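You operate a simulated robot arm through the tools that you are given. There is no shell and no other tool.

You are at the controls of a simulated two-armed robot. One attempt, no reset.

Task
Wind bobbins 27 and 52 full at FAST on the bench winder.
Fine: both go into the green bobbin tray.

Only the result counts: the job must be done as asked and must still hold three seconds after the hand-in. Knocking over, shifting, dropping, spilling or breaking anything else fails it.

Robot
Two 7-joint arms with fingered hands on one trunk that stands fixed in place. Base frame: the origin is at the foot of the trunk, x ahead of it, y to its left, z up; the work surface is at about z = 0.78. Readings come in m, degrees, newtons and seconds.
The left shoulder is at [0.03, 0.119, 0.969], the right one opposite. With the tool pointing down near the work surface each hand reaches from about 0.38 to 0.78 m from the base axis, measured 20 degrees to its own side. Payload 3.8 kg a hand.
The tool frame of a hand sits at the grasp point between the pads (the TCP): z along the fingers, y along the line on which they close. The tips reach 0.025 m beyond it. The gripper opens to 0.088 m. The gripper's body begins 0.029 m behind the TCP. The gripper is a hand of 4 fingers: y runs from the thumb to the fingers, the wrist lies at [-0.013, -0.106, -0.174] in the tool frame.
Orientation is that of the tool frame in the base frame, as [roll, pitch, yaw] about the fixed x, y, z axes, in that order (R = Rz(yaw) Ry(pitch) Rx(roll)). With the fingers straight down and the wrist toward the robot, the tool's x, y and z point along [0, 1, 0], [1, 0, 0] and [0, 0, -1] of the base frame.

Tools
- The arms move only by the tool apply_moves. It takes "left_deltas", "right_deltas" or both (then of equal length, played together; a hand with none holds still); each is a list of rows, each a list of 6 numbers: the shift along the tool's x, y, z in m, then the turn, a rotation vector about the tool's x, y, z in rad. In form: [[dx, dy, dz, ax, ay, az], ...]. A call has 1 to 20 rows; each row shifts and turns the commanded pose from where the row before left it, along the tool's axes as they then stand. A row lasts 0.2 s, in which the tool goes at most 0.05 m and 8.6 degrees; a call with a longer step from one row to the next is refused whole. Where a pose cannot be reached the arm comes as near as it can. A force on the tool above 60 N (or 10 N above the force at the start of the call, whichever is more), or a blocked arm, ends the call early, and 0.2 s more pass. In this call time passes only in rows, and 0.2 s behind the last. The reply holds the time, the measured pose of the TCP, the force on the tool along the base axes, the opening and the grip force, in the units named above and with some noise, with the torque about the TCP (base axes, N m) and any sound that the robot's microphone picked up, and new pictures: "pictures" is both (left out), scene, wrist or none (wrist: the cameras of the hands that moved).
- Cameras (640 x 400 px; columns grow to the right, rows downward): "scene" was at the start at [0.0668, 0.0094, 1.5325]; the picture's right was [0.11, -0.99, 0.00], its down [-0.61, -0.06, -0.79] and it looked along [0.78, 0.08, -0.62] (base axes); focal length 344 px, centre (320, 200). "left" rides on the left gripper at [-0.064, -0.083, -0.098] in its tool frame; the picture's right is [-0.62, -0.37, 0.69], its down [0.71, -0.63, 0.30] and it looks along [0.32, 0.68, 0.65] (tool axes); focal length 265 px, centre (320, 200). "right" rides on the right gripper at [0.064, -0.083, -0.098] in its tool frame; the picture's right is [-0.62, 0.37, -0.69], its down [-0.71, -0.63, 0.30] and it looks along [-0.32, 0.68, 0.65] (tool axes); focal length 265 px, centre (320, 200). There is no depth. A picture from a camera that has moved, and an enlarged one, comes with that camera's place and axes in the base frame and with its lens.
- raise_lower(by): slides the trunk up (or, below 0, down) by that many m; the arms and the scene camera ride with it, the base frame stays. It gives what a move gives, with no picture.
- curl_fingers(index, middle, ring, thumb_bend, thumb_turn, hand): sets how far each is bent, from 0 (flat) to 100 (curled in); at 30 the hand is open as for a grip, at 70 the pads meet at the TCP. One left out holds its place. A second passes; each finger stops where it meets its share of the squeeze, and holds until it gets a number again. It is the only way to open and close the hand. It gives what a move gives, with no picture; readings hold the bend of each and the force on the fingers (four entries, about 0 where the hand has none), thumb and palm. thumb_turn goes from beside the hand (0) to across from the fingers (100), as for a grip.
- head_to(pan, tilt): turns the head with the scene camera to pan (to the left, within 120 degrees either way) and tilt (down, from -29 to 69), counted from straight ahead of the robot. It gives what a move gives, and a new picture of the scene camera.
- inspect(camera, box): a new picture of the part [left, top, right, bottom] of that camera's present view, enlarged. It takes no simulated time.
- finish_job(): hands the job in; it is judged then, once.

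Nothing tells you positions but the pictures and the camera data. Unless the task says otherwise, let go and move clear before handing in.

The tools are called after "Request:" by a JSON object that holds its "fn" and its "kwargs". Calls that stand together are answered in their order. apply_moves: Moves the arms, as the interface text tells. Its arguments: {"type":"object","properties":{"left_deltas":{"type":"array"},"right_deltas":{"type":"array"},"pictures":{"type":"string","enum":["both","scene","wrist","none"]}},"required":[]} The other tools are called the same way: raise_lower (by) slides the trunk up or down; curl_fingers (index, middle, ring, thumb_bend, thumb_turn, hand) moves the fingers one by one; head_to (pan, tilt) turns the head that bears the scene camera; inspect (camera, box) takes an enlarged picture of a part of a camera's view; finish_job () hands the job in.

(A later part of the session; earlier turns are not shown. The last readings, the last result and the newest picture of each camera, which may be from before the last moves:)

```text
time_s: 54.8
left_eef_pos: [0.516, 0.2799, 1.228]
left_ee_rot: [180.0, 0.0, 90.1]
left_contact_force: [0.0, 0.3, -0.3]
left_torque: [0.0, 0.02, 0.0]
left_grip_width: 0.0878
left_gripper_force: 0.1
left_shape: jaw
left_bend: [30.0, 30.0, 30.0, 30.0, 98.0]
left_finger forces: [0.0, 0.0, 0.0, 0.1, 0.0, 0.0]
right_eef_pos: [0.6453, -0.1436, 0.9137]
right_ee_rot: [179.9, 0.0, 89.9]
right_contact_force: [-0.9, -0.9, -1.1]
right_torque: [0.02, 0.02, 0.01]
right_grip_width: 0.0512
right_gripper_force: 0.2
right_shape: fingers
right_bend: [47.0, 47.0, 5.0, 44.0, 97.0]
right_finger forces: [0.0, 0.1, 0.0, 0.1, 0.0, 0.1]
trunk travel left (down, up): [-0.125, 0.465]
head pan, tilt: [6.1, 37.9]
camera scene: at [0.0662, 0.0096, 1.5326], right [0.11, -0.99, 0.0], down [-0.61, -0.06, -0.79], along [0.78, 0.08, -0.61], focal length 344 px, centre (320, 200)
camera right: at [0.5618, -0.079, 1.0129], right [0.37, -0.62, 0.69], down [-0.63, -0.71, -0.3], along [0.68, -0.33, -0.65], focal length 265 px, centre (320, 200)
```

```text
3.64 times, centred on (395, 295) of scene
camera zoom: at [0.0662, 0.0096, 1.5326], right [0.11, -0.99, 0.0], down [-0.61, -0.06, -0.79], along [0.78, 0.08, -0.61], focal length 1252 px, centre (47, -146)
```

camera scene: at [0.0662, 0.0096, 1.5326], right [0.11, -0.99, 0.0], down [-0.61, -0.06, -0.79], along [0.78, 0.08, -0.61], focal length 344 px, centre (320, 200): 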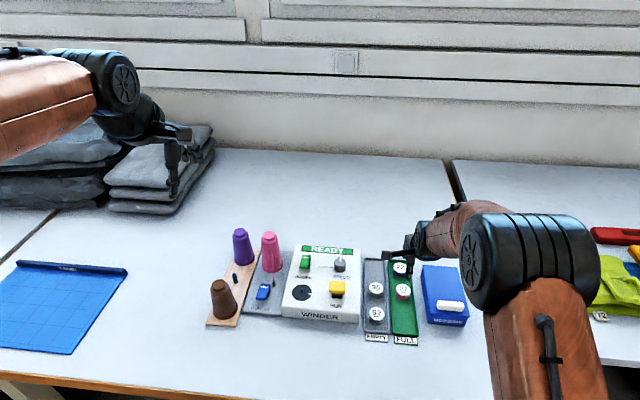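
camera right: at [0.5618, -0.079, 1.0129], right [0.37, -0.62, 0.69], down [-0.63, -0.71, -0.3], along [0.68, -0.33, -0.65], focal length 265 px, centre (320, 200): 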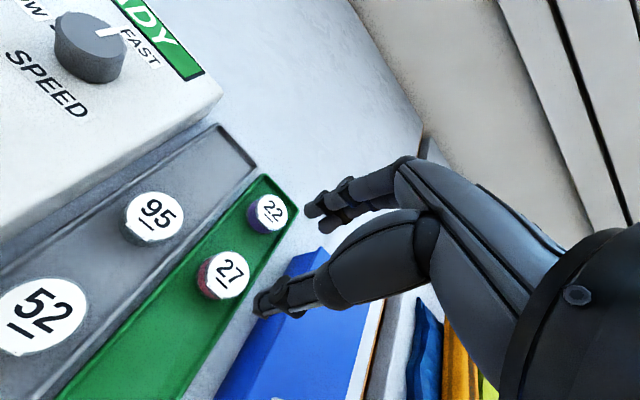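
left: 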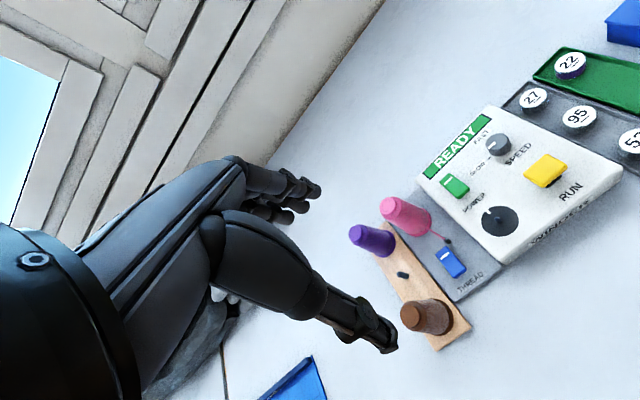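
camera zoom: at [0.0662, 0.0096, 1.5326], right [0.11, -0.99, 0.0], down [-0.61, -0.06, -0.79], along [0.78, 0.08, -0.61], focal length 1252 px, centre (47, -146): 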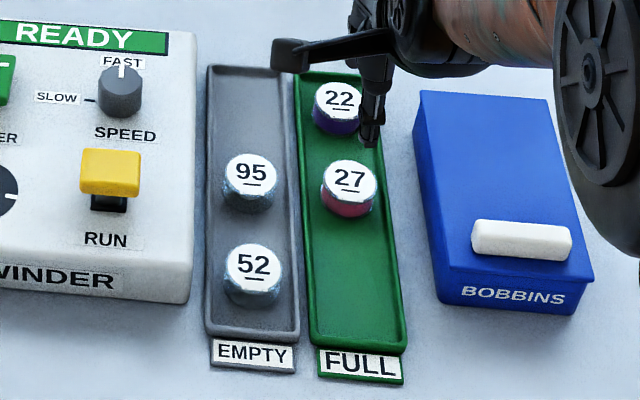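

Bobbin 27 stands in the green tray beside 22. Now for bobbin 52 at about (0.566, -0.075): the tray's near wall is close, so I preset the thumb further in and approach with the bobbin nearer the thumb.

Request:
{"fn": "curl_fingers", "kwargs": {"hand": "right", "thumb_bend": 52, "index": 47, "middle": 47, "ring": 5}}

Request:
{"fn": "apply_moves", "kwargs": {"right_deltas": [[0.0231, -0.0252, 0, 0, 0, 0], [0.0231, -0.0252, 0, 0, 0, 0], [0.0231, -0.0252, 0.01, 0, 0, 0], [0, 0, 0.03, 0, 0, 0]]}}

Request:
{"fn": "inspect", "kwargs": {"camera": "right", "box": [180, 150, 400, 340]}}

Request:
{"fn": "inspect", "kwargs": {"camera": "scene", "box": [340, 260, 420, 350]}}

Request:
{"fn": "inspect", "kwargs": {"camera": "left", "box": [560, 20, 640, 120]}}

```text
time_s: 55.8
left_eef_pos: [0.5173, 0.2804, 1.2281]
left_ee_rot: [180.0, -0.1, 89.9]
left_contact_force: [-0.2, 0.3, -0.8]
left_torque: [-0.02, -0.01, 0.0]
left_grip_width: 0.0875
left_gripper_force: 0.0
left_shape: jaw
left_bend: [30.0, 30.0, 30.0, 30.0, 98.0]
left_finger forces: [0.0, 0.0, 0.0, 0.0, 0.1, 0.0]
right_eef_pos: [0.646, -0.1428, 0.9148]
right_ee_rot: [-180.0, 0.0, 90.0]
right_contact_force: [0.4, 0.2, 0.1]
right_torque: [0.02, 0.01, -0.01]
right_grip_width: 0.0427
right_gripper_force: 0.1
right_shape: fingers
right_bend: [47.0, 47.0, 5.0, 52.0, 97.0]
right_finger forces: [0.1, 0.0, 0.0, 0.0, 0.0, 0.0]
trunk travel left (down, up): [-0.125, 0.465]
head pan, tilt: [6.1, 37.9]
```

```text
time_s: 56.8
left_eef_pos: [0.5175, 0.279, 1.2275]
left_ee_rot: [-179.9, 0.0, 90.0]
left_contact_force: [-0.4, 0.0, 0.1]
left_torque: [0.0, 0.03, 0.03]
left_grip_width: 0.0876
left_gripper_force: 0.0
left_shape: jaw
left_bend: [30.0, 30.0, 30.0, 30.0, 98.0]
left_finger forces: [0.0, 0.0, 0.0, 0.0, 0.1, 0.1]
right_eef_pos: [0.5693, -0.0757, 0.8741]
right_ee_rot: [180.0, 0.0, 89.9]
right_contact_force: [0.4, 0.8, -0.2]
right_torque: [0.02, 0.02, 0.01]
right_grip_width: 0.0435
right_gripper_force: 0.0
right_shape: fingers
right_bend: [47.0, 47.0, 5.0, 52.0, 97.0]
right_finger forces: [0.0, 0.1, 0.0, 0.0, 0.1, 0.0]
trunk travel left (down, up): [-0.125, 0.465]
head pan, tilt: [6.1, 37.9]
camera scene: at [0.0682, 0.0088, 1.5324], right [0.1, -0.99, 0.0], down [-0.61, -0.06, -0.79], along [0.78, 0.08, -0.62], focal length 344 px, centre (320, 200)
camera right: at [0.4874, -0.0107, 0.9717], right [0.37, -0.62, 0.69], down [-0.63, -0.71, -0.3], along [0.68, -0.33, -0.65], focal length 265 px, centre (320, 200)
```

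scene: 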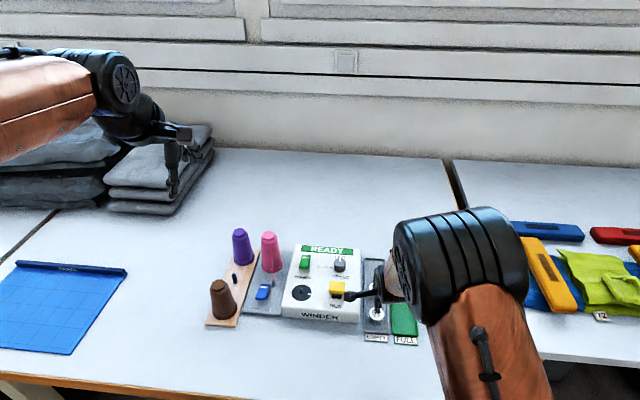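
right: 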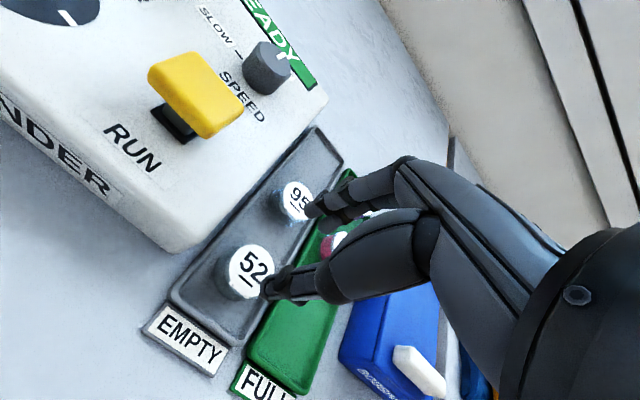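

```text
2.11 times, centred on (290, 245) of right
camera zoom: at [0.4874, -0.0107, 0.9717], right [0.37, -0.62, 0.69], down [-0.63, -0.71, -0.3], along [0.68, -0.33, -0.65], focal length 559 px, centre (383, 105)
```

zoom: 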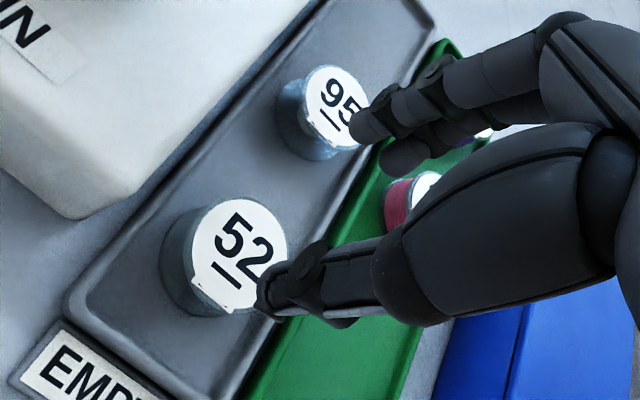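

```text
4.44 times, centred on (380, 305) of scene
camera zoom: at [0.0682, 0.0088, 1.5324], right [0.1, -0.99, 0.0], down [-0.61, -0.06, -0.79], along [0.78, 0.08, -0.62], focal length 1530 px, centre (53, -267)
```

zoom: 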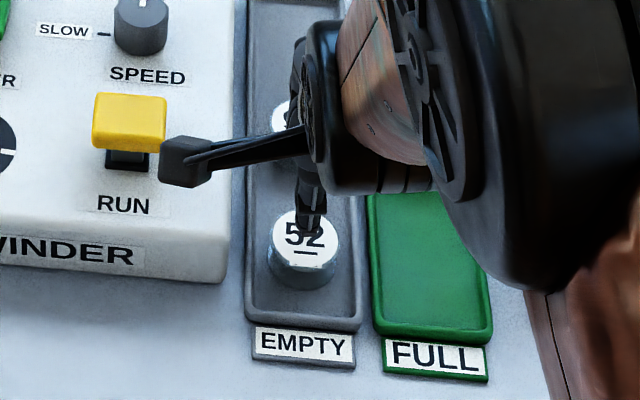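

```text
4.00 times, centred on (600, 70) of left
camera zoom: at [0.4337, 0.2149, 1.3255], right [-0.37, -0.62, -0.69], down [-0.63, 0.71, -0.3], along [0.68, 0.32, -0.65], focal length 1062 px, centre (-800, 720)
```

zoom: 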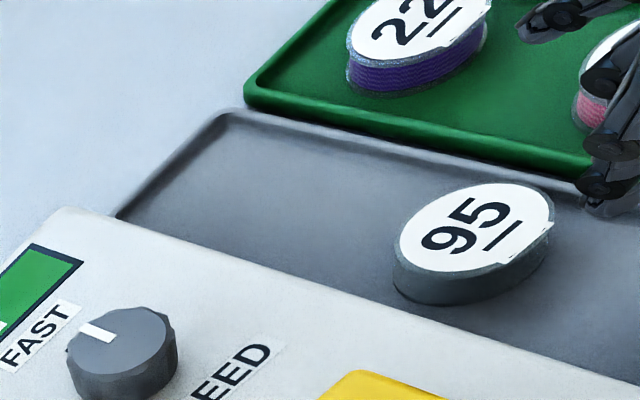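

Request:
{"fn": "apply_moves", "kwargs": {"right_deltas": [[0.001, 0, 0.02, 0, 0, 0], [0, 0, 0.02, 0, 0, 0], [0, 0, 0.007, 0, 0, 0]]}}

Request:
{"fn": "inspect", "kwargs": {"camera": "right", "box": [220, 150, 380, 330]}}

Request:
{"fn": "inspect", "kwargs": {"camera": "scene", "box": [355, 280, 395, 340]}}

```text
time_s: 57.6
left_eef_pos: [0.5171, 0.2801, 1.2282]
left_ee_rot: [180.0, 0.1, 90.0]
left_contact_force: [0.4, 0.6, 0.2]
left_torque: [-0.02, 0.0, -0.01]
left_grip_width: 0.0876
left_gripper_force: 0.2
left_shape: jaw
left_bend: [30.0, 30.0, 30.0, 30.0, 98.0]
left_finger forces: [0.0, 0.0, 0.0, 0.1, 0.0, 0.1]
right_eef_pos: [0.5701, -0.0739, 0.826]
right_ee_rot: [179.9, 0.0, 90.0]
right_contact_force: [0.1, -0.5, -0.6]
right_torque: [-0.01, 0.03, -0.01]
right_grip_width: 0.0429
right_gripper_force: 0.0
right_shape: fingers
right_bend: [47.0, 47.0, 5.0, 52.0, 97.0]
right_finger forces: [0.0, 0.0, 0.1, 0.1, 0.0, 0.0]
trunk travel left (down, up): [-0.125, 0.465]
head pan, tilt: [6.1, 37.9]
camera scene: at [0.067, 0.0095, 1.5325], right [0.11, -0.99, 0.0], down [-0.61, -0.06, -0.79], along [0.78, 0.08, -0.62], focal length 344 px, centre (320, 200)
camera right: at [0.4876, -0.009, 0.9246], right [0.37, -0.62, 0.69], down [-0.63, -0.71, -0.3], along [0.68, -0.33, -0.65], focal length 265 px, centre (320, 200)
```

scene: 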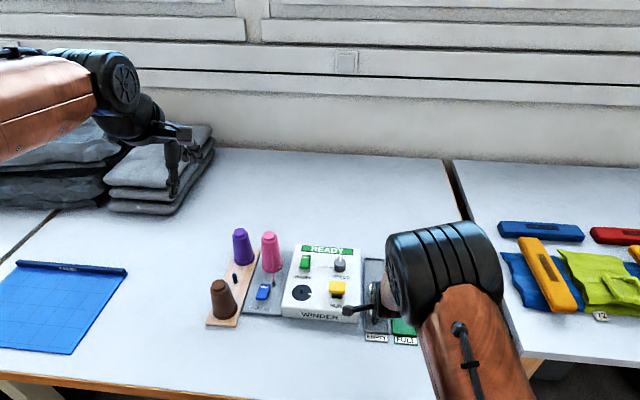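
right: 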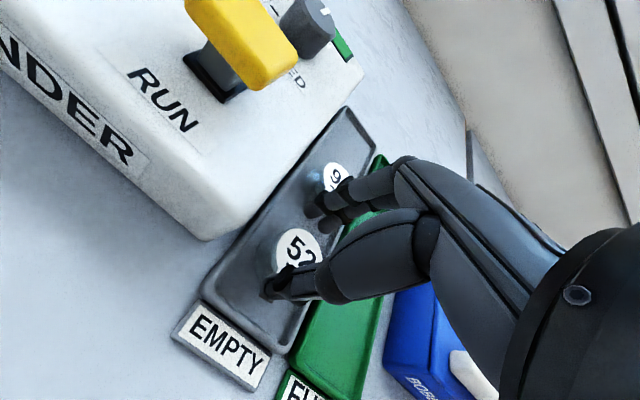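

```text
2.22 times, centred on (300, 240) of right
camera zoom: at [0.4876, -0.009, 0.9246], right [0.37, -0.62, 0.69], down [-0.63, -0.71, -0.3], along [0.68, -0.33, -0.65], focal length 590 px, centre (364, 111)
```

zoom: 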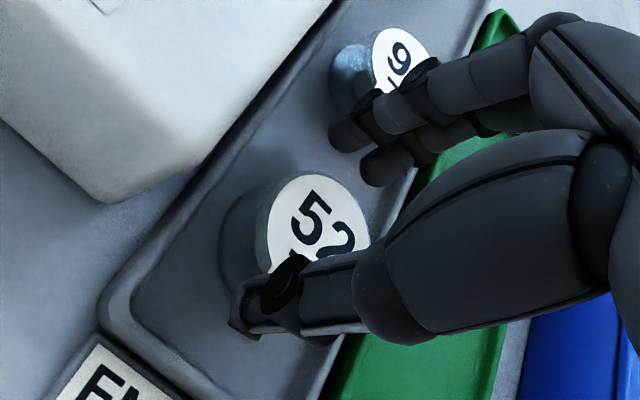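

```text
6.67 times, centred on (375, 310) of scene
camera zoom: at [0.067, 0.0095, 1.5325], right [0.11, -0.99, 0.0], down [-0.61, -0.06, -0.79], along [0.78, 0.08, -0.62], focal length 2295 px, centre (-47, -533)
```

zoom: 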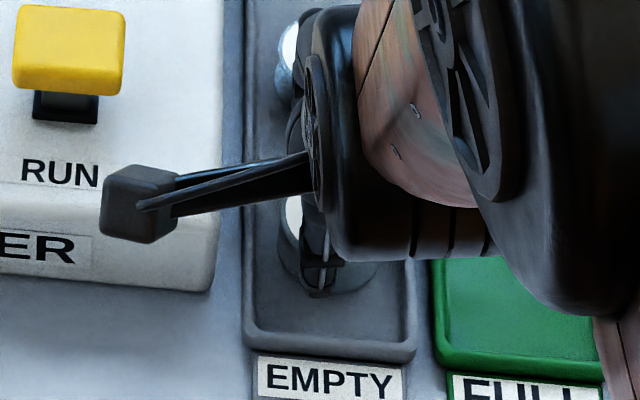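

Request:
{"fn": "apply_moves", "kwargs": {"right_deltas": [[0, 0, 0.006, 0, 0, 0], [0, 0, 0.005, 0, 0, 0]], "pictures": "none"}}

Request:
{"fn": "inspect", "kwargs": {"camera": "right", "box": [220, 150, 380, 330]}}

```text
time_s: 58.2
left_eef_pos: [0.5163, 0.2796, 1.229]
left_ee_rot: [-180.0, 0.0, 89.9]
left_contact_force: [0.4, 0.4, 0.3]
left_torque: [0.0, 0.0, 0.03]
left_grip_width: 0.0875
left_gripper_force: 0.0
left_shape: jaw
left_bend: [30.0, 30.0, 30.0, 30.0, 98.0]
left_finger forces: [0.0, 0.0, 0.0, 0.1, 0.2, 0.1]
right_eef_pos: [0.5698, -0.0729, 0.816]
right_ee_rot: [-179.9, 0.0, 90.0]
right_contact_force: [-0.7, -1.0, -0.7]
right_torque: [-0.05, 0.0, -0.03]
right_grip_width: 0.0434
right_gripper_force: 0.0
right_shape: fingers
right_bend: [47.0, 47.0, 5.0, 52.0, 97.0]
right_finger forces: [0.1, 0.1, 0.0, 0.0, 0.0, 0.0]
trunk travel left (down, up): [-0.125, 0.465]
head pan, tilt: [6.1, 37.9]
```

```text
2.22 times, centred on (300, 240) of right
camera zoom: at [0.4872, -0.0091, 0.9144], right [0.37, -0.62, 0.69], down [-0.63, -0.71, -0.3], along [0.68, -0.32, -0.65], focal length 590 px, centre (364, 111)
```

zoom: 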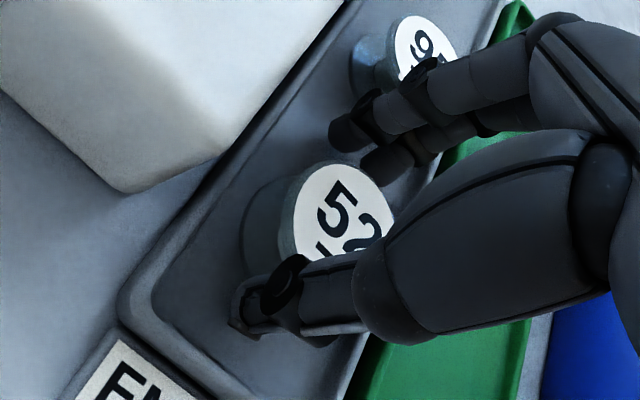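

Request:
{"fn": "apply_moves", "kwargs": {"right_deltas": [[0, 0, 0.0015, 0, 0, 0]], "pictures": "none"}}

Request:
{"fn": "curl_fingers", "kwargs": {"hand": "right", "index": 64, "middle": 64, "thumb_bend": 64}}

Request:
{"fn": "inspect", "kwargs": {"camera": "right", "box": [220, 150, 380, 330]}}

```text
time_s: 58.6
left_eef_pos: [0.5163, 0.2796, 1.2297]
left_ee_rot: [-180.0, 0.0, 90.0]
left_contact_force: [-0.6, 0.1, 0.2]
left_torque: [0.0, -0.03, -0.01]
left_grip_width: 0.0875
left_gripper_force: 0.1
left_shape: jaw
left_bend: [30.0, 30.0, 30.0, 30.0, 98.0]
left_finger forces: [0.0, 0.1, 0.0, 0.0, 0.0, 0.1]
right_eef_pos: [0.5712, -0.0739, 0.815]
right_ee_rot: [-180.0, 0.0, 89.9]
right_contact_force: [-0.2, 1.3, -0.7]
right_torque: [0.03, -0.01, 0.01]
right_grip_width: 0.043
right_gripper_force: 0.1
right_shape: fingers
right_bend: [47.0, 47.0, 5.0, 52.0, 97.0]
right_finger forces: [0.0, 0.0, 0.1, 0.0, 0.0, 0.1]
trunk travel left (down, up): [-0.125, 0.465]
head pan, tilt: [6.1, 37.9]
```

```text
time_s: 59.6
left_eef_pos: [0.5174, 0.2805, 1.23]
left_ee_rot: [-180.0, 0.0, 89.9]
left_contact_force: [-0.7, 0.1, 0.0]
left_torque: [0.03, 0.01, -0.01]
left_grip_width: 0.0877
left_gripper_force: 0.0
left_shape: jaw
left_bend: [30.0, 30.0, 30.0, 30.0, 98.0]
left_finger forces: [0.1, 0.1, 0.0, 0.1, 0.0, 0.1]
right_eef_pos: [0.571, -0.0738, 0.8141]
right_ee_rot: [-180.0, 0.0, 90.0]
right_contact_force: [-0.3, 0.2, -0.9]
right_torque: [-0.05, -0.02, -0.03]
right_grip_width: 0.0274
right_gripper_force: 6.6
right_shape: fingers
right_bend: [58.0, 59.0, 5.0, 57.0, 96.0]
right_finger forces: [3.0, 4.0, 0.0, 0.1, 6.9, 0.0]
trunk travel left (down, up): [-0.125, 0.465]
head pan, tilt: [6.1, 37.9]
```

```text
2.22 times, centred on (300, 240) of right
camera zoom: at [0.4874, -0.0092, 0.9129], right [0.37, -0.62, 0.69], down [-0.63, -0.71, -0.3], along [0.68, -0.33, -0.65], focal length 590 px, centre (364, 111)
```

zoom: 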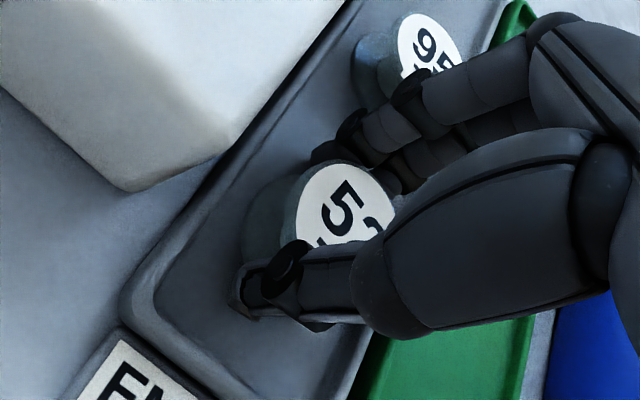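

Bobbin 52 is gripped. I lift it and check how it sits.

Request:
{"fn": "apply_moves", "kwargs": {"right_deltas": [[0, 0, -0.01, 0, 0, 0], [0, 0, -0.02, 0, 0, 0], [0, 0, -0.03, 0, 0, 0], [0, 0, -0.04, 0, 0, 0], [0, 0, -0.035, 0, 0, 0]]}}

Request:
{"fn": "inspect", "kwargs": {"camera": "right", "box": [220, 150, 380, 330]}}

Request:
{"fn": "inspect", "kwargs": {"camera": "scene", "box": [330, 230, 430, 340]}}

```text
time_s: 60.8
left_eef_pos: [0.5158, 0.2802, 1.2301]
left_ee_rot: [-180.0, 0.0, 90.0]
left_contact_force: [-0.4, -0.7, -0.9]
left_torque: [0.02, 0.02, -0.02]
left_grip_width: 0.0875
left_gripper_force: 0.1
left_shape: jaw
left_bend: [30.0, 30.0, 30.0, 30.0, 98.0]
left_finger forces: [0.2, 0.1, 0.0, 0.0, 0.1, 0.0]
right_eef_pos: [0.569, -0.0727, 0.9506]
right_ee_rot: [-180.0, -0.1, 89.9]
right_contact_force: [-0.4, -0.3, -0.1]
right_torque: [-0.02, -0.02, -0.03]
right_grip_width: 0.027
right_gripper_force: 6.6
right_shape: fingers
right_bend: [58.0, 59.0, 5.0, 57.0, 96.0]
right_finger forces: [2.9, 3.9, 0.0, 0.1, 6.8, 0.0]
trunk travel left (down, up): [-0.125, 0.465]
head pan, tilt: [6.1, 37.9]
camera scene: at [0.0664, 0.0096, 1.5325], right [0.11, -0.99, 0.0], down [-0.61, -0.06, -0.79], along [0.78, 0.08, -0.61], focal length 344 px, centre (320, 200)
camera right: at [0.4869, -0.0089, 1.0492], right [0.37, -0.62, 0.69], down [-0.63, -0.71, -0.3], along [0.68, -0.33, -0.65], focal length 265 px, centre (320, 200)
```

scene: 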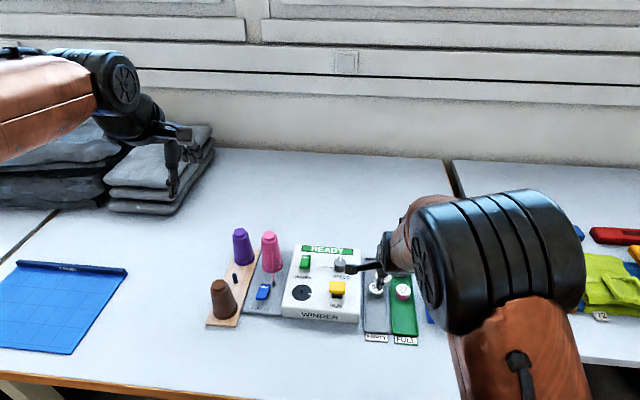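
right: 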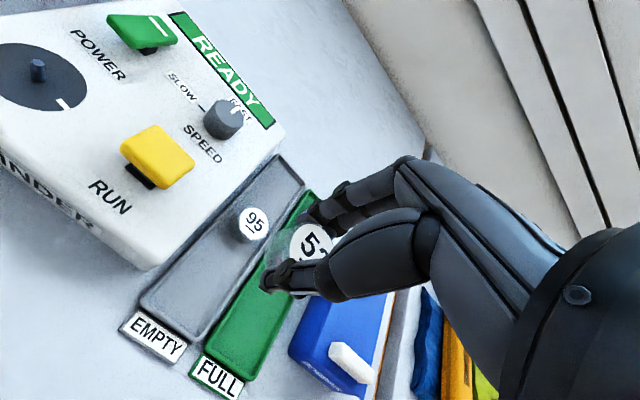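

```text
2.22 times, centred on (300, 240) of right
camera zoom: at [0.4869, -0.0089, 1.0492], right [0.37, -0.62, 0.69], down [-0.63, -0.71, -0.3], along [0.68, -0.33, -0.65], focal length 590 px, centre (364, 111)
```

zoom: 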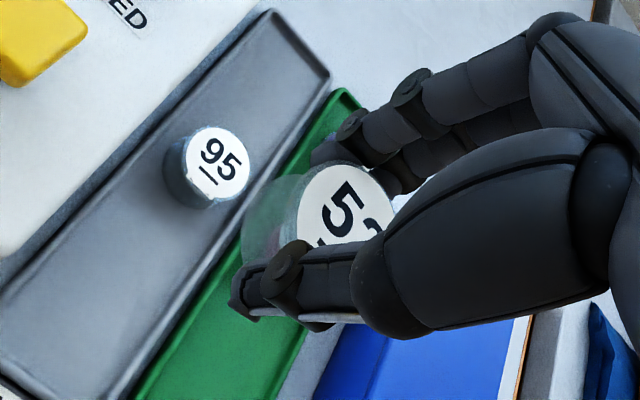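

```text
3.64 times, centred on (380, 285) of scene
camera zoom: at [0.0664, 0.0096, 1.5325], right [0.11, -0.99, 0.0], down [-0.61, -0.06, -0.79], along [0.78, 0.08, -0.61], focal length 1252 px, centre (102, -109)
```

zoom: 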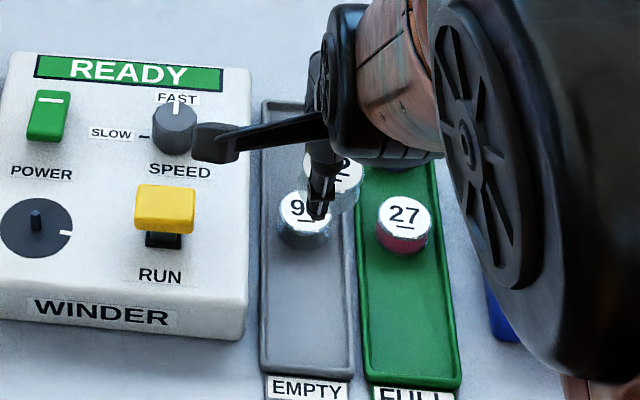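

Bobbin 52 is held level, and 95 and 27 are undisturbed. I carry it over to the spindle as before and turn to yaw 150.

Request:
{"fn": "apply_moves", "kwargs": {"right_deltas": [[0.0368, 0.0044, 0, 0, 0, 0], [0.0368, 0.0044, 0, 0, 0, 0], [0.0368, 0.0044, 0, 0, 0, 0], [0.0368, 0.0044, 0, 0, 0, 0], [0.0368, 0.0044, 0, 0, 0, 0], [0, 0, 0, 0, 0, -0.1309], [0, 0, 0, 0, 0, -0.1309], [0, 0, 0, 0, 0, -0.1309], [0, 0, 0, 0, 0, -0.1309], [0, 0, 0, 0, 0, -0.1309], [0, 0, 0, 0, 0, -0.1309], [0, 0, 0, 0, 0, -0.1309], [0, 0, 0, 0, 0, -0.1309]]}}

Request:
{"fn": "curl_fingers", "kwargs": {"hand": "right", "ring": 50}}

Request:
{"fn": "inspect", "kwargs": {"camera": "scene", "box": [284, 245, 324, 270]}}

Request:
{"fn": "inspect", "kwargs": {"camera": "left", "box": [510, 125, 582, 170]}}

Request:
{"fn": "inspect", "kwargs": {"camera": "left", "box": [530, 165, 578, 195]}}

Request:
{"fn": "inspect", "kwargs": {"camera": "scene", "box": [250, 230, 370, 320]}}

```text
time_s: 63.6
left_eef_pos: [0.5172, 0.2789, 1.2279]
left_ee_rot: [180.0, 0.0, 90.1]
left_contact_force: [0.2, 0.8, -0.1]
left_torque: [0.0, 0.0, 0.0]
left_grip_width: 0.0878
left_gripper_force: 0.0
left_shape: jaw
left_bend: [30.0, 30.0, 30.0, 30.0, 98.0]
left_finger forces: [0.0, 0.1, 0.0, 0.1, 0.1, 0.0]
right_eef_pos: [0.5906, 0.1096, 0.95]
right_ee_rot: [-180.0, 0.1, 150.1]
right_contact_force: [0.1, 0.4, -0.4]
right_torque: [-0.02, 0.0, 0.0]
right_grip_width: 0.0273
right_gripper_force: 6.6
right_shape: fingers
right_bend: [59.0, 59.0, 5.0, 57.0, 96.0]
right_finger forces: [2.9, 3.8, 0.0, 0.0, 6.6, 0.1]
trunk travel left (down, up): [-0.125, 0.465]
head pan, tilt: [6.1, 37.9]
camera scene: at [0.0673, 0.0092, 1.5325], right [0.11, -0.99, 0.0], down [-0.61, -0.06, -0.79], along [0.78, 0.08, -0.62], focal length 344 px, centre (320, 200)
camera right: at [0.4957, 0.0697, 1.0477], right [0.72, 0.01, 0.69], down [0.31, -0.9, -0.3], along [0.62, 0.43, -0.65], focal length 265 px, centre (320, 200)
```

scene: 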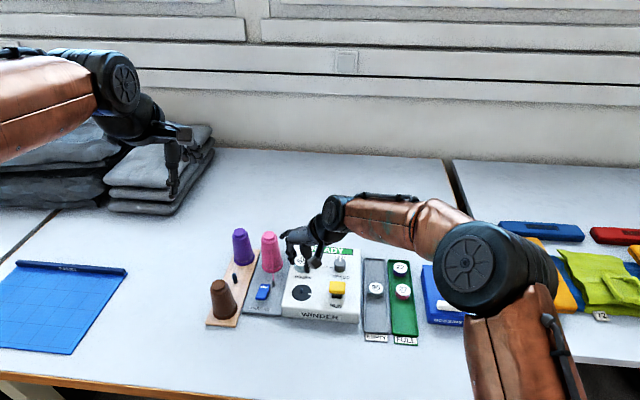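
right: 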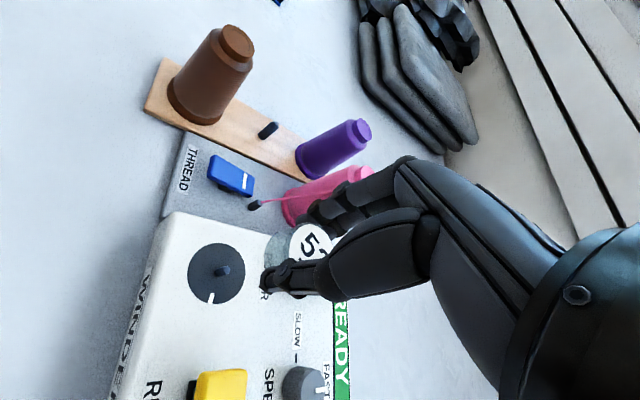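

```text
time_s: 64.6
left_eef_pos: [0.5159, 0.2804, 1.2291]
left_ee_rot: [180.0, 0.0, 90.0]
left_contact_force: [1.2, -0.5, 0.3]
left_torque: [0.02, -0.01, 0.01]
left_grip_width: 0.0876
left_gripper_force: 0.0
left_shape: jaw
left_bend: [30.0, 30.0, 30.0, 30.0, 98.0]
left_finger forces: [0.1, 0.0, 0.0, 0.0, 0.0, 0.0]
right_eef_pos: [0.5918, 0.1118, 0.9495]
right_ee_rot: [-180.0, -0.1, 150.0]
right_contact_force: [-0.5, 0.0, 0.0]
right_torque: [0.01, 0.0, 0.0]
right_grip_width: 0.0269
right_gripper_force: 6.8
right_shape: fingers
right_bend: [59.0, 59.0, 50.0, 57.0, 96.0]
right_finger forces: [2.9, 4.0, 0.1, 0.0, 6.7, 0.0]
trunk travel left (down, up): [-0.125, 0.465]
head pan, tilt: [6.1, 37.9]
```

```text
16.00 times, centred on (304, 258) of scene
camera zoom: at [0.0669, 0.0096, 1.5325], right [0.11, -0.99, 0.0], down [-0.61, -0.06, -0.79], along [0.78, 0.08, -0.62], focal length 5508 px, centre (576, -720)
```

zoom: 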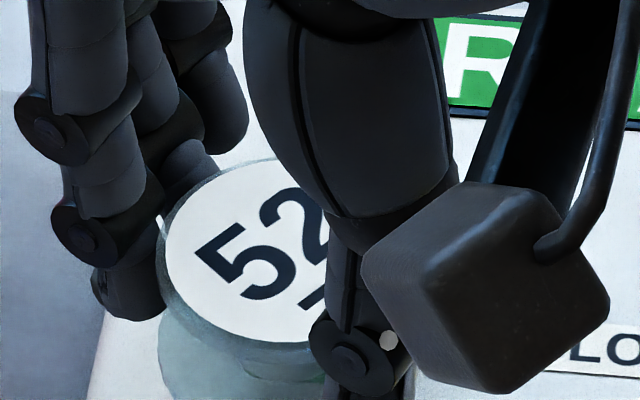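

```text
8.89 times, centred on (546, 148) of left
camera zoom: at [0.4326, 0.2157, 1.3258], right [-0.37, -0.62, -0.69], down [-0.63, 0.71, -0.3], along [0.68, 0.32, -0.65], focal length 2359 px, centre (-1689, 667)
```

zoom: 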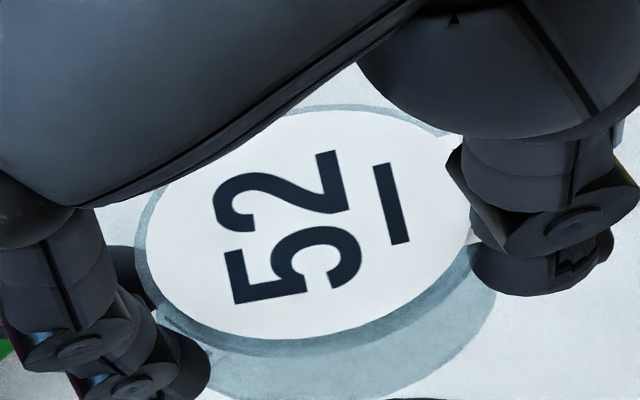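

```text
13.33 times, centred on (554, 180) of left
camera zoom: at [0.4326, 0.2157, 1.3258], right [-0.37, -0.62, -0.69], down [-0.63, 0.71, -0.3], along [0.68, 0.32, -0.65], focal length 3539 px, centre (-2800, 467)
```

zoom: 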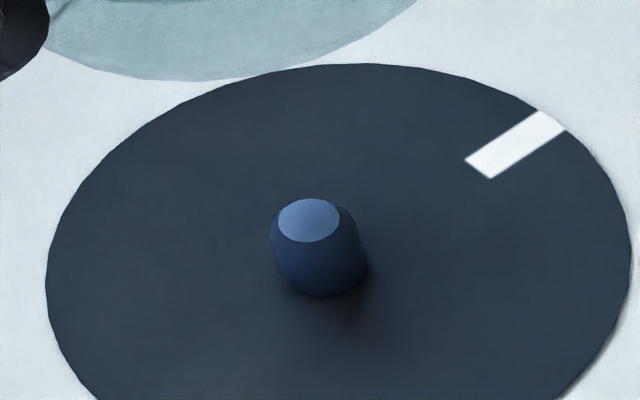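

```text
4.44 times, centred on (310, 275) of scene
camera zoom: at [0.0669, 0.0096, 1.5325], right [0.11, -0.99, 0.0], down [-0.61, -0.06, -0.79], along [0.78, 0.08, -0.62], focal length 1530 px, centre (364, -133)
```

zoom: 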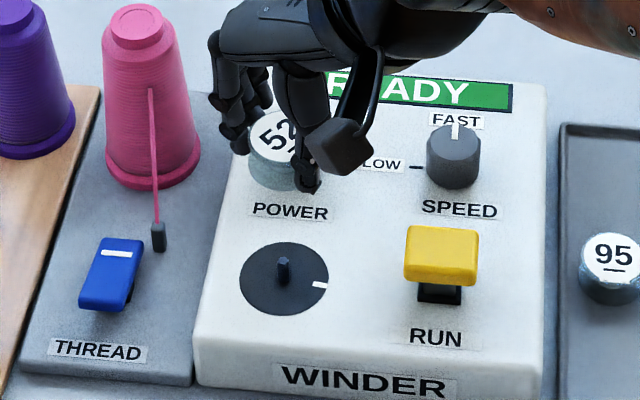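

Bobbin 52 sits about 3 mm too far forward and 3.6 mm too far right of the post axis. I correct for that, lower to just above the post and re-measure.

Request:
{"fn": "apply_moves", "kwargs": {"right_deltas": [[0.0042, 0.0017, 0.02, 0, 0, 0], [0, 0, 0.025, 0, 0, 0], [0, 0, 0.02, 0, 0, 0]], "pictures": "none"}}

Request:
{"fn": "inspect", "kwargs": {"camera": "left", "box": [520, 145, 592, 190]}}

Request:
{"fn": "inspect", "kwargs": {"camera": "scene", "box": [284, 270, 324, 295]}}

```text
time_s: 65.4
left_eef_pos: [0.5166, 0.2806, 1.2271]
left_ee_rot: [-180.0, 0.0, 90.1]
left_contact_force: [0.2, -0.2, 0.1]
left_torque: [0.01, 0.02, 0.05]
left_grip_width: 0.0877
left_gripper_force: 0.1
left_shape: jaw
left_bend: [30.0, 30.0, 30.0, 30.0, 98.0]
left_finger forces: [0.1, 0.0, 0.1, 0.0, 0.1, 0.0]
right_eef_pos: [0.5887, 0.1144, 0.8843]
right_ee_rot: [179.9, 0.0, 150.0]
right_contact_force: [0.4, -0.7, -0.2]
right_torque: [0.01, 0.02, 0.05]
right_grip_width: 0.0269
right_gripper_force: 7.0
right_shape: fingers
right_bend: [59.0, 59.0, 50.0, 57.0, 96.0]
right_finger forces: [2.9, 3.9, 0.0, 0.0, 6.7, 0.0]
trunk travel left (down, up): [-0.125, 0.465]
head pan, tilt: [6.1, 37.9]
```

```text
8.89 times, centred on (556, 168) of left
camera zoom: at [0.4329, 0.2156, 1.3257], right [-0.37, -0.62, -0.69], down [-0.63, 0.71, -0.3], along [0.68, 0.32, -0.65], focal length 2359 px, centre (-1778, 489)
```

zoom: 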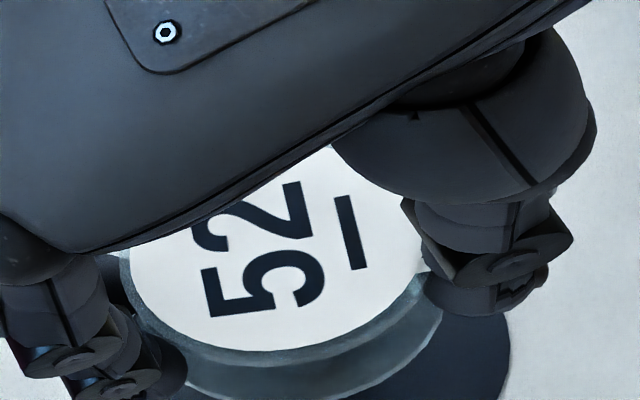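

```text
16.00 times, centred on (304, 282) of scene
camera zoom: at [0.0672, 0.0095, 1.5325], right [0.11, -0.99, 0.0], down [-0.61, -0.06, -0.79], along [0.78, 0.08, -0.62], focal length 5508 px, centre (576, -1120)
```

zoom: 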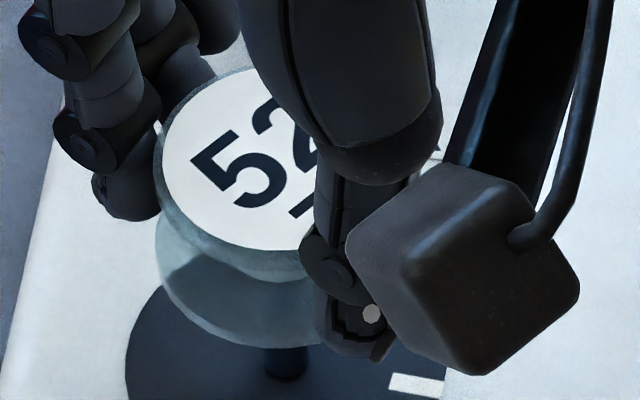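

Bobbin 52 now matches the position that worked for 27, to within a millimetre. I lower it in the same small steps, watching the force.

Request:
{"fn": "apply_moves", "kwargs": {"right_deltas": [[0, 0, 0.006, 0, 0, 0], [0, 0, 0.005, 0, 0, 0], [0, 0, 0.004, 0, 0, 0]], "pictures": "none"}}

Request:
{"fn": "apply_moves", "kwargs": {"right_deltas": [[0, 0, 0.004, 0, 0, 0], [0, 0, 0.003, 0, 0, 0]], "pictures": "none"}}

Request:
{"fn": "inspect", "kwargs": {"camera": "scene", "box": [284, 275, 324, 300]}}

Request:
{"fn": "inspect", "kwargs": {"camera": "left", "box": [520, 150, 592, 195]}}

```text
time_s: 66.2
left_eef_pos: [0.5167, 0.2799, 1.2278]
left_ee_rot: [-179.9, -0.1, 90.1]
left_contact_force: [-0.3, -0.3, 0.1]
left_torque: [-0.05, 0.01, -0.01]
left_grip_width: 0.0878
left_gripper_force: 0.0
left_shape: jaw
left_bend: [30.0, 30.0, 30.0, 30.0, 98.0]
left_finger forces: [0.1, 0.0, 0.1, 0.0, 0.0, 0.0]
right_eef_pos: [0.5879, 0.1149, 0.8701]
right_ee_rot: [180.0, 0.0, 150.0]
right_contact_force: [0.2, -0.6, -0.1]
right_torque: [0.02, 0.02, -0.01]
right_grip_width: 0.0269
right_gripper_force: 6.2
right_shape: fingers
right_bend: [59.0, 59.0, 50.0, 57.0, 96.0]
right_finger forces: [2.9, 3.9, 0.0, 0.1, 6.7, 0.1]
trunk travel left (down, up): [-0.125, 0.465]
head pan, tilt: [6.1, 37.9]
```

```text
time_s: 66.8
left_eef_pos: [0.5161, 0.2801, 1.2286]
left_ee_rot: [-180.0, 0.0, 90.0]
left_contact_force: [-0.2, -0.7, 0.3]
left_torque: [0.07, 0.01, 0.03]
left_grip_width: 0.0876
left_gripper_force: 0.0
left_shape: jaw
left_bend: [30.0, 30.0, 30.0, 30.0, 98.0]
left_finger forces: [0.0, 0.0, 0.1, 0.0, 0.0, 0.1]
right_eef_pos: [0.5901, 0.1143, 0.8612]
right_ee_rot: [180.0, -0.1, 150.0]
right_contact_force: [-0.5, -0.3, -0.4]
right_torque: [0.0, -0.01, -0.02]
right_grip_width: 0.027
right_gripper_force: 7.0
right_shape: fingers
right_bend: [59.0, 59.0, 50.0, 57.0, 96.0]
right_finger forces: [2.9, 3.9, 0.0, 0.0, 6.7, 0.0]
trunk travel left (down, up): [-0.125, 0.465]
head pan, tilt: [6.1, 37.9]
```

```text
16.00 times, centred on (304, 288) of scene
camera zoom: at [0.067, 0.0095, 1.5325], right [0.11, -0.99, 0.0], down [-0.61, -0.06, -0.79], along [0.78, 0.08, -0.62], focal length 5508 px, centre (576, -1200)
```

zoom: 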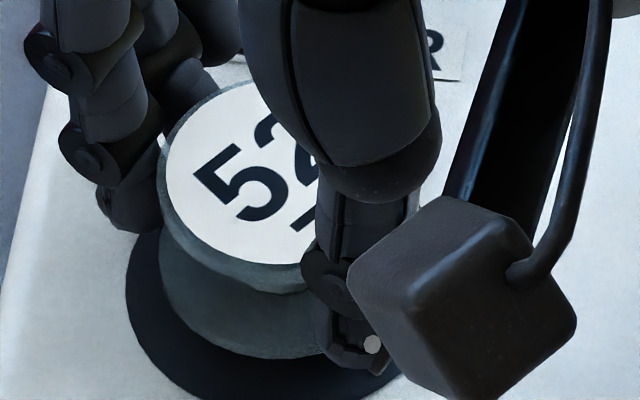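

```text
8.89 times, centred on (556, 172) of left
camera zoom: at [0.4326, 0.2156, 1.3258], right [-0.37, -0.62, -0.69], down [-0.63, 0.71, -0.3], along [0.68, 0.32, -0.65], focal length 2359 px, centre (-1778, 444)
```

zoom: 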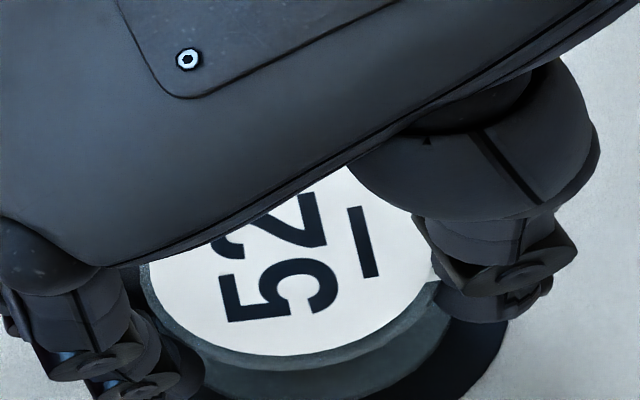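

Request:
{"fn": "apply_moves", "kwargs": {"right_deltas": [[0, 0, 0.004, 0, 0, 0], [0, 0, 0.002, 0, 0, 0]], "pictures": "none"}}

Request:
{"fn": "inspect", "kwargs": {"camera": "scene", "box": [264, 270, 324, 300]}}

```text
time_s: 67.4
left_eef_pos: [0.5166, 0.2799, 1.2286]
left_ee_rot: [-179.9, 0.1, 90.0]
left_contact_force: [-0.1, -0.5, 0.2]
left_torque: [-0.01, 0.03, 0.03]
left_grip_width: 0.0877
left_gripper_force: 0.1
left_shape: jaw
left_bend: [30.0, 30.0, 30.0, 30.0, 98.0]
left_finger forces: [0.0, 0.1, 0.1, 0.0, 0.1, 0.0]
right_eef_pos: [0.5894, 0.1138, 0.8565]
right_ee_rot: [180.0, 0.0, 150.0]
right_contact_force: [-0.6, 0.1, -1.1]
right_torque: [0.02, 0.01, 0.0]
right_grip_width: 0.027
right_gripper_force: 7.3
right_shape: fingers
right_bend: [59.0, 59.0, 50.0, 57.0, 96.0]
right_finger forces: [2.9, 3.9, 0.0, 0.1, 6.7, 0.0]
trunk travel left (down, up): [-0.125, 0.465]
head pan, tilt: [6.1, 37.9]
```

```text
10.67 times, centred on (294, 285) of scene
camera zoom: at [0.067, 0.0095, 1.5325], right [0.11, -0.99, 0.0], down [-0.61, -0.06, -0.79], along [0.78, 0.08, -0.62], focal length 3672 px, centre (597, -707)
```

zoom: 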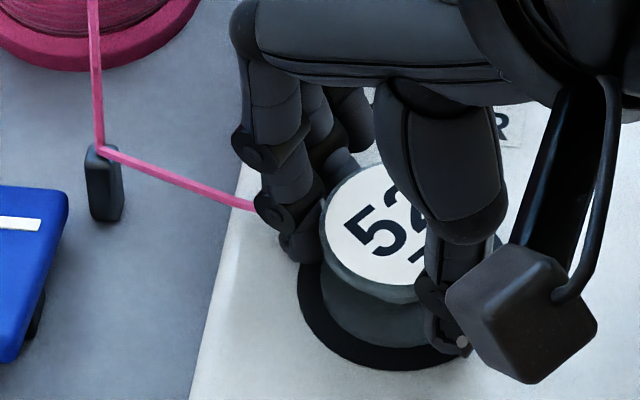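

The thread has attached. I set the bobbin down the last 1–2 mm and release.

Request:
{"fn": "apply_moves", "kwargs": {"right_deltas": [[0, 0, 0.0015, 0, 0, 0]], "pictures": "none"}}

Request:
{"fn": "curl_fingers", "kwargs": {"hand": "right", "index": 47, "middle": 47, "ring": 47, "thumb_bend": 44}}

Request:
{"fn": "apply_moves", "kwargs": {"right_deltas": [[0, 0, -0.01, 0, 0, 0], [0, 0, -0.02, 0, 0, 0], [0, 0, -0.03, 0, 0, 0], [0, 0, -0.03, 0, 0, 0]], "pictures": "none"}}

Request:
{"fn": "inspect", "kwargs": {"camera": "scene", "box": [240, 230, 370, 330]}}

Request:
{"fn": "inspect", "kwargs": {"camera": "left", "box": [500, 120, 600, 200]}}

```text
time_s: 67.8
left_eef_pos: [0.5173, 0.279, 1.2282]
left_ee_rot: [-180.0, -0.1, 90.0]
left_contact_force: [0.6, -0.1, -0.4]
left_torque: [0.03, 0.0, -0.01]
left_grip_width: 0.0876
left_gripper_force: 0.0
left_shape: jaw
left_bend: [30.0, 30.0, 30.0, 30.0, 98.0]
left_finger forces: [0.0, 0.0, 0.0, 0.0, 0.0, 0.1]
right_eef_pos: [0.5896, 0.114, 0.8561]
right_ee_rot: [180.0, 0.1, 150.0]
right_contact_force: [0.9, -0.9, 1.1]
right_torque: [-0.03, 0.01, 0.0]
right_grip_width: 0.0272
right_gripper_force: 7.2
right_shape: fingers
right_bend: [59.0, 59.0, 50.0, 57.0, 96.0]
right_finger forces: [3.0, 4.0, 0.0, 0.0, 6.7, 0.0]
trunk travel left (down, up): [-0.125, 0.465]
head pan, tilt: [6.1, 37.9]
```

```text
time_s: 68.8
left_eef_pos: [0.5171, 0.281, 1.2286]
left_ee_rot: [-180.0, -0.1, 90.0]
left_contact_force: [0.8, 0.2, 0.4]
left_torque: [0.01, -0.01, -0.02]
left_grip_width: 0.0875
left_gripper_force: 0.2
left_shape: jaw
left_bend: [30.0, 30.0, 30.0, 30.0, 98.0]
left_finger forces: [0.0, 0.1, 0.1, 0.1, 0.1, 0.0]
right_eef_pos: [0.5898, 0.1138, 0.8546]
right_ee_rot: [179.9, 0.1, 150.0]
right_contact_force: [0.1, -0.4, 0.2]
right_torque: [0.0, -0.03, -0.01]
right_grip_width: 0.051
right_gripper_force: 0.2
right_shape: fingers
right_bend: [47.0, 47.0, 47.0, 44.0, 97.0]
right_finger forces: [0.0, 0.0, 0.1, 0.0, 0.0, 0.1]
trunk travel left (down, up): [-0.125, 0.465]
head pan, tilt: [6.1, 37.9]
```

```text
time_s: 69.8
left_eef_pos: [0.5163, 0.2803, 1.2282]
left_ee_rot: [-180.0, -0.1, 90.0]
left_contact_force: [-0.3, 0.0, 0.4]
left_torque: [0.0, 0.01, 0.01]
left_grip_width: 0.0876
left_gripper_force: 0.0
left_shape: jaw
left_bend: [30.0, 30.0, 30.0, 30.0, 98.0]
left_finger forces: [0.0, 0.1, 0.0, 0.0, 0.1, 0.1]
right_eef_pos: [0.5892, 0.114, 0.9445]
right_ee_rot: [180.0, 0.0, 150.0]
right_contact_force: [0.2, 0.8, 1.0]
right_torque: [0.0, 0.03, -0.01]
right_grip_width: 0.0509
right_gripper_force: 0.0
right_shape: fingers
right_bend: [47.0, 47.0, 47.0, 44.0, 97.0]
right_finger forces: [0.1, 0.0, 0.1, 0.1, 0.0, 0.0]
trunk travel left (down, up): [-0.125, 0.465]
head pan, tilt: [6.1, 37.9]
```

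```text
4.00 times, centred on (305, 280) of scene
camera zoom: at [0.0666, 0.0096, 1.5325], right [0.11, -0.99, 0.0], down [-0.61, -0.06, -0.79], along [0.78, 0.08, -0.61], focal length 1377 px, centre (380, -120)
```

zoom: 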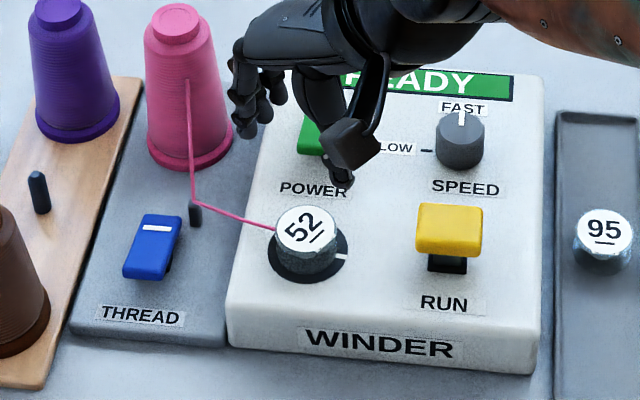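

```text
5.00 times, centred on (550, 160) of left
camera zoom: at [0.4323, 0.2157, 1.3259], right [-0.37, -0.62, -0.69], down [-0.63, 0.71, -0.3], along [0.68, 0.32, -0.65], focal length 1327 px, centre (-830, 400)
```

zoom: 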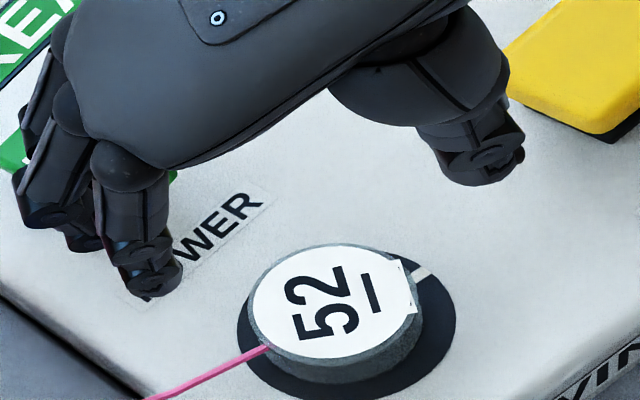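

Bobbin 52 is seated and threaded, READY is showing and the knob is still on FAST. I close the hand and go to the RUN key again.

Request:
{"fn": "curl_fingers", "kwargs": {"hand": "right", "index": 68, "middle": 68, "ring": 68, "thumb_bend": 68}}

Request:
{"fn": "apply_moves", "kwargs": {"right_deltas": [[-0.016, -0.026, 0, 0, 0, 0], [-0.016, -0.026, 0, 0, 0, 0], [-0.016, -0.026, 0, 0, 0, 0], [0, 0, 0.025, 0, 0, 0], [0, 0, 0.02, 0, 0, 0]]}}

Request:
{"fn": "inspect", "kwargs": {"camera": "left", "box": [520, 60, 640, 180]}}

Request:
{"fn": "inspect", "kwargs": {"camera": "scene", "box": [280, 240, 380, 310]}}

```text
time_s: 70.8
left_eef_pos: [0.517, 0.2804, 1.2276]
left_ee_rot: [-180.0, -0.1, 90.0]
left_contact_force: [-0.5, -0.7, 0.0]
left_torque: [0.0, 0.02, -0.02]
left_grip_width: 0.0877
left_gripper_force: 0.1
left_shape: jaw
left_bend: [30.0, 30.0, 30.0, 30.0, 98.0]
left_finger forces: [0.1, 0.0, 0.0, 0.0, 0.0, 0.1]
right_eef_pos: [0.5907, 0.1135, 0.9435]
right_ee_rot: [-180.0, -0.1, 150.0]
right_contact_force: [0.2, 0.5, 0.1]
right_torque: [-0.02, -0.03, -0.04]
right_grip_width: 0.0031
right_gripper_force: 0.1
right_shape: fingers
right_bend: [68.0, 68.0, 68.0, 68.0, 97.0]
right_finger forces: [0.0, 0.1, 0.0, 0.0, 0.0, 0.0]
trunk travel left (down, up): [-0.125, 0.465]
head pan, tilt: [6.1, 37.9]
```

```text
time_s: 72.0
left_eef_pos: [0.5174, 0.2797, 1.2283]
left_ee_rot: [-179.9, 0.0, 90.0]
left_contact_force: [0.6, 0.0, 0.1]
left_torque: [0.03, 0.01, -0.01]
left_grip_width: 0.0878
left_gripper_force: 0.1
left_shape: jaw
left_bend: [30.0, 30.0, 30.0, 30.0, 98.0]
left_finger forces: [0.0, 0.0, 0.0, 0.1, 0.0, 0.1]
right_eef_pos: [0.5921, 0.0223, 0.8982]
right_ee_rot: [179.9, 0.1, 149.9]
right_contact_force: [0.1, 0.8, -0.8]
right_torque: [0.0, 0.01, 0.02]
right_grip_width: 0.0028
right_gripper_force: 0.2
right_shape: fingers
right_bend: [68.0, 68.0, 68.0, 68.0, 97.0]
right_finger forces: [0.0, 0.0, 0.0, 0.1, 0.0, 0.0]
trunk travel left (down, up): [-0.125, 0.465]
head pan, tilt: [6.1, 37.9]
camera scene: at [0.067, 0.009, 1.5325], right [0.11, -0.99, 0.0], down [-0.61, -0.06, -0.79], along [0.78, 0.08, -0.62], focal length 344 px, centre (320, 200)
camera right: at [0.4952, -0.0182, 0.9979], right [0.72, 0.01, 0.69], down [0.3, -0.9, -0.3], along [0.62, 0.43, -0.65], focal length 265 px, centre (320, 200)
```

scene: 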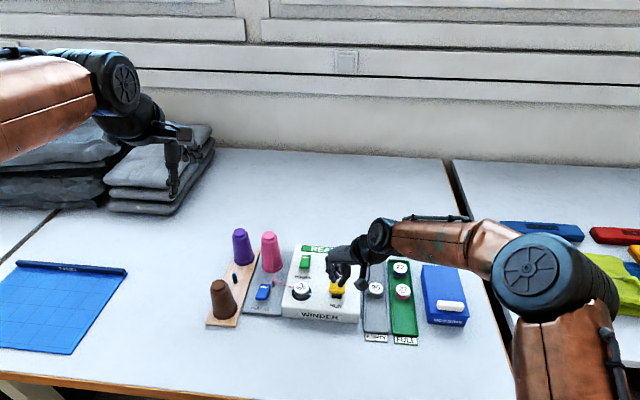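
right: 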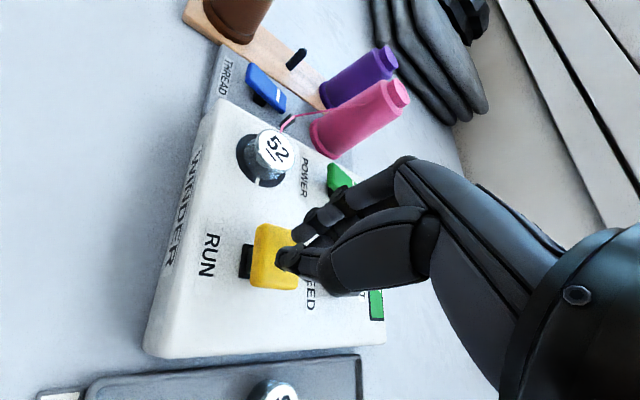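

```text
3.33 times, centred on (580, 120) of left
camera zoom: at [0.4327, 0.2151, 1.3258], right [-0.37, -0.62, -0.69], down [-0.63, 0.71, -0.3], along [0.68, 0.32, -0.65], focal length 885 px, centre (-547, 467)
```

zoom: 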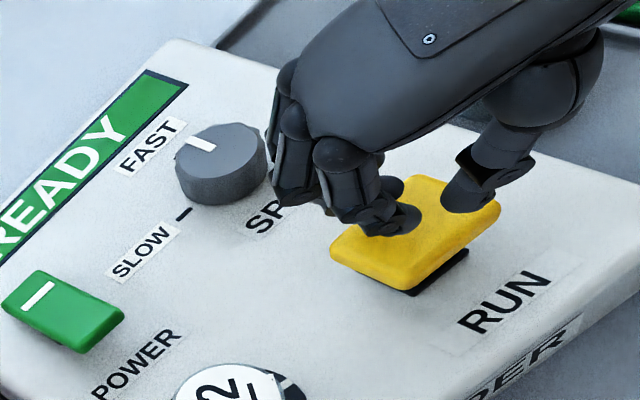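

```text
5.71 times, centred on (330, 275) of scene
camera zoom: at [0.067, 0.009, 1.5325], right [0.11, -0.99, 0.0], down [-0.61, -0.06, -0.79], along [0.78, 0.08, -0.62], focal length 1967 px, centre (263, -229)
```

zoom: 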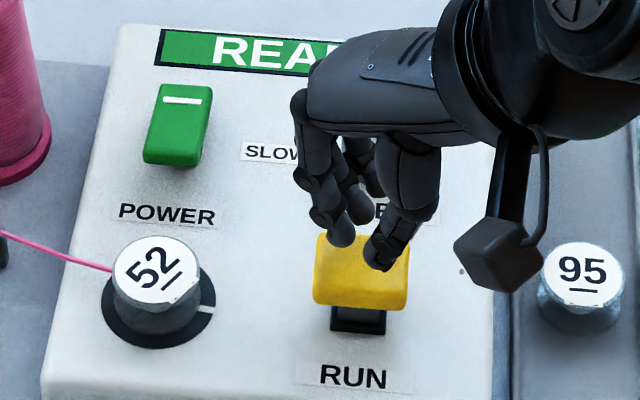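

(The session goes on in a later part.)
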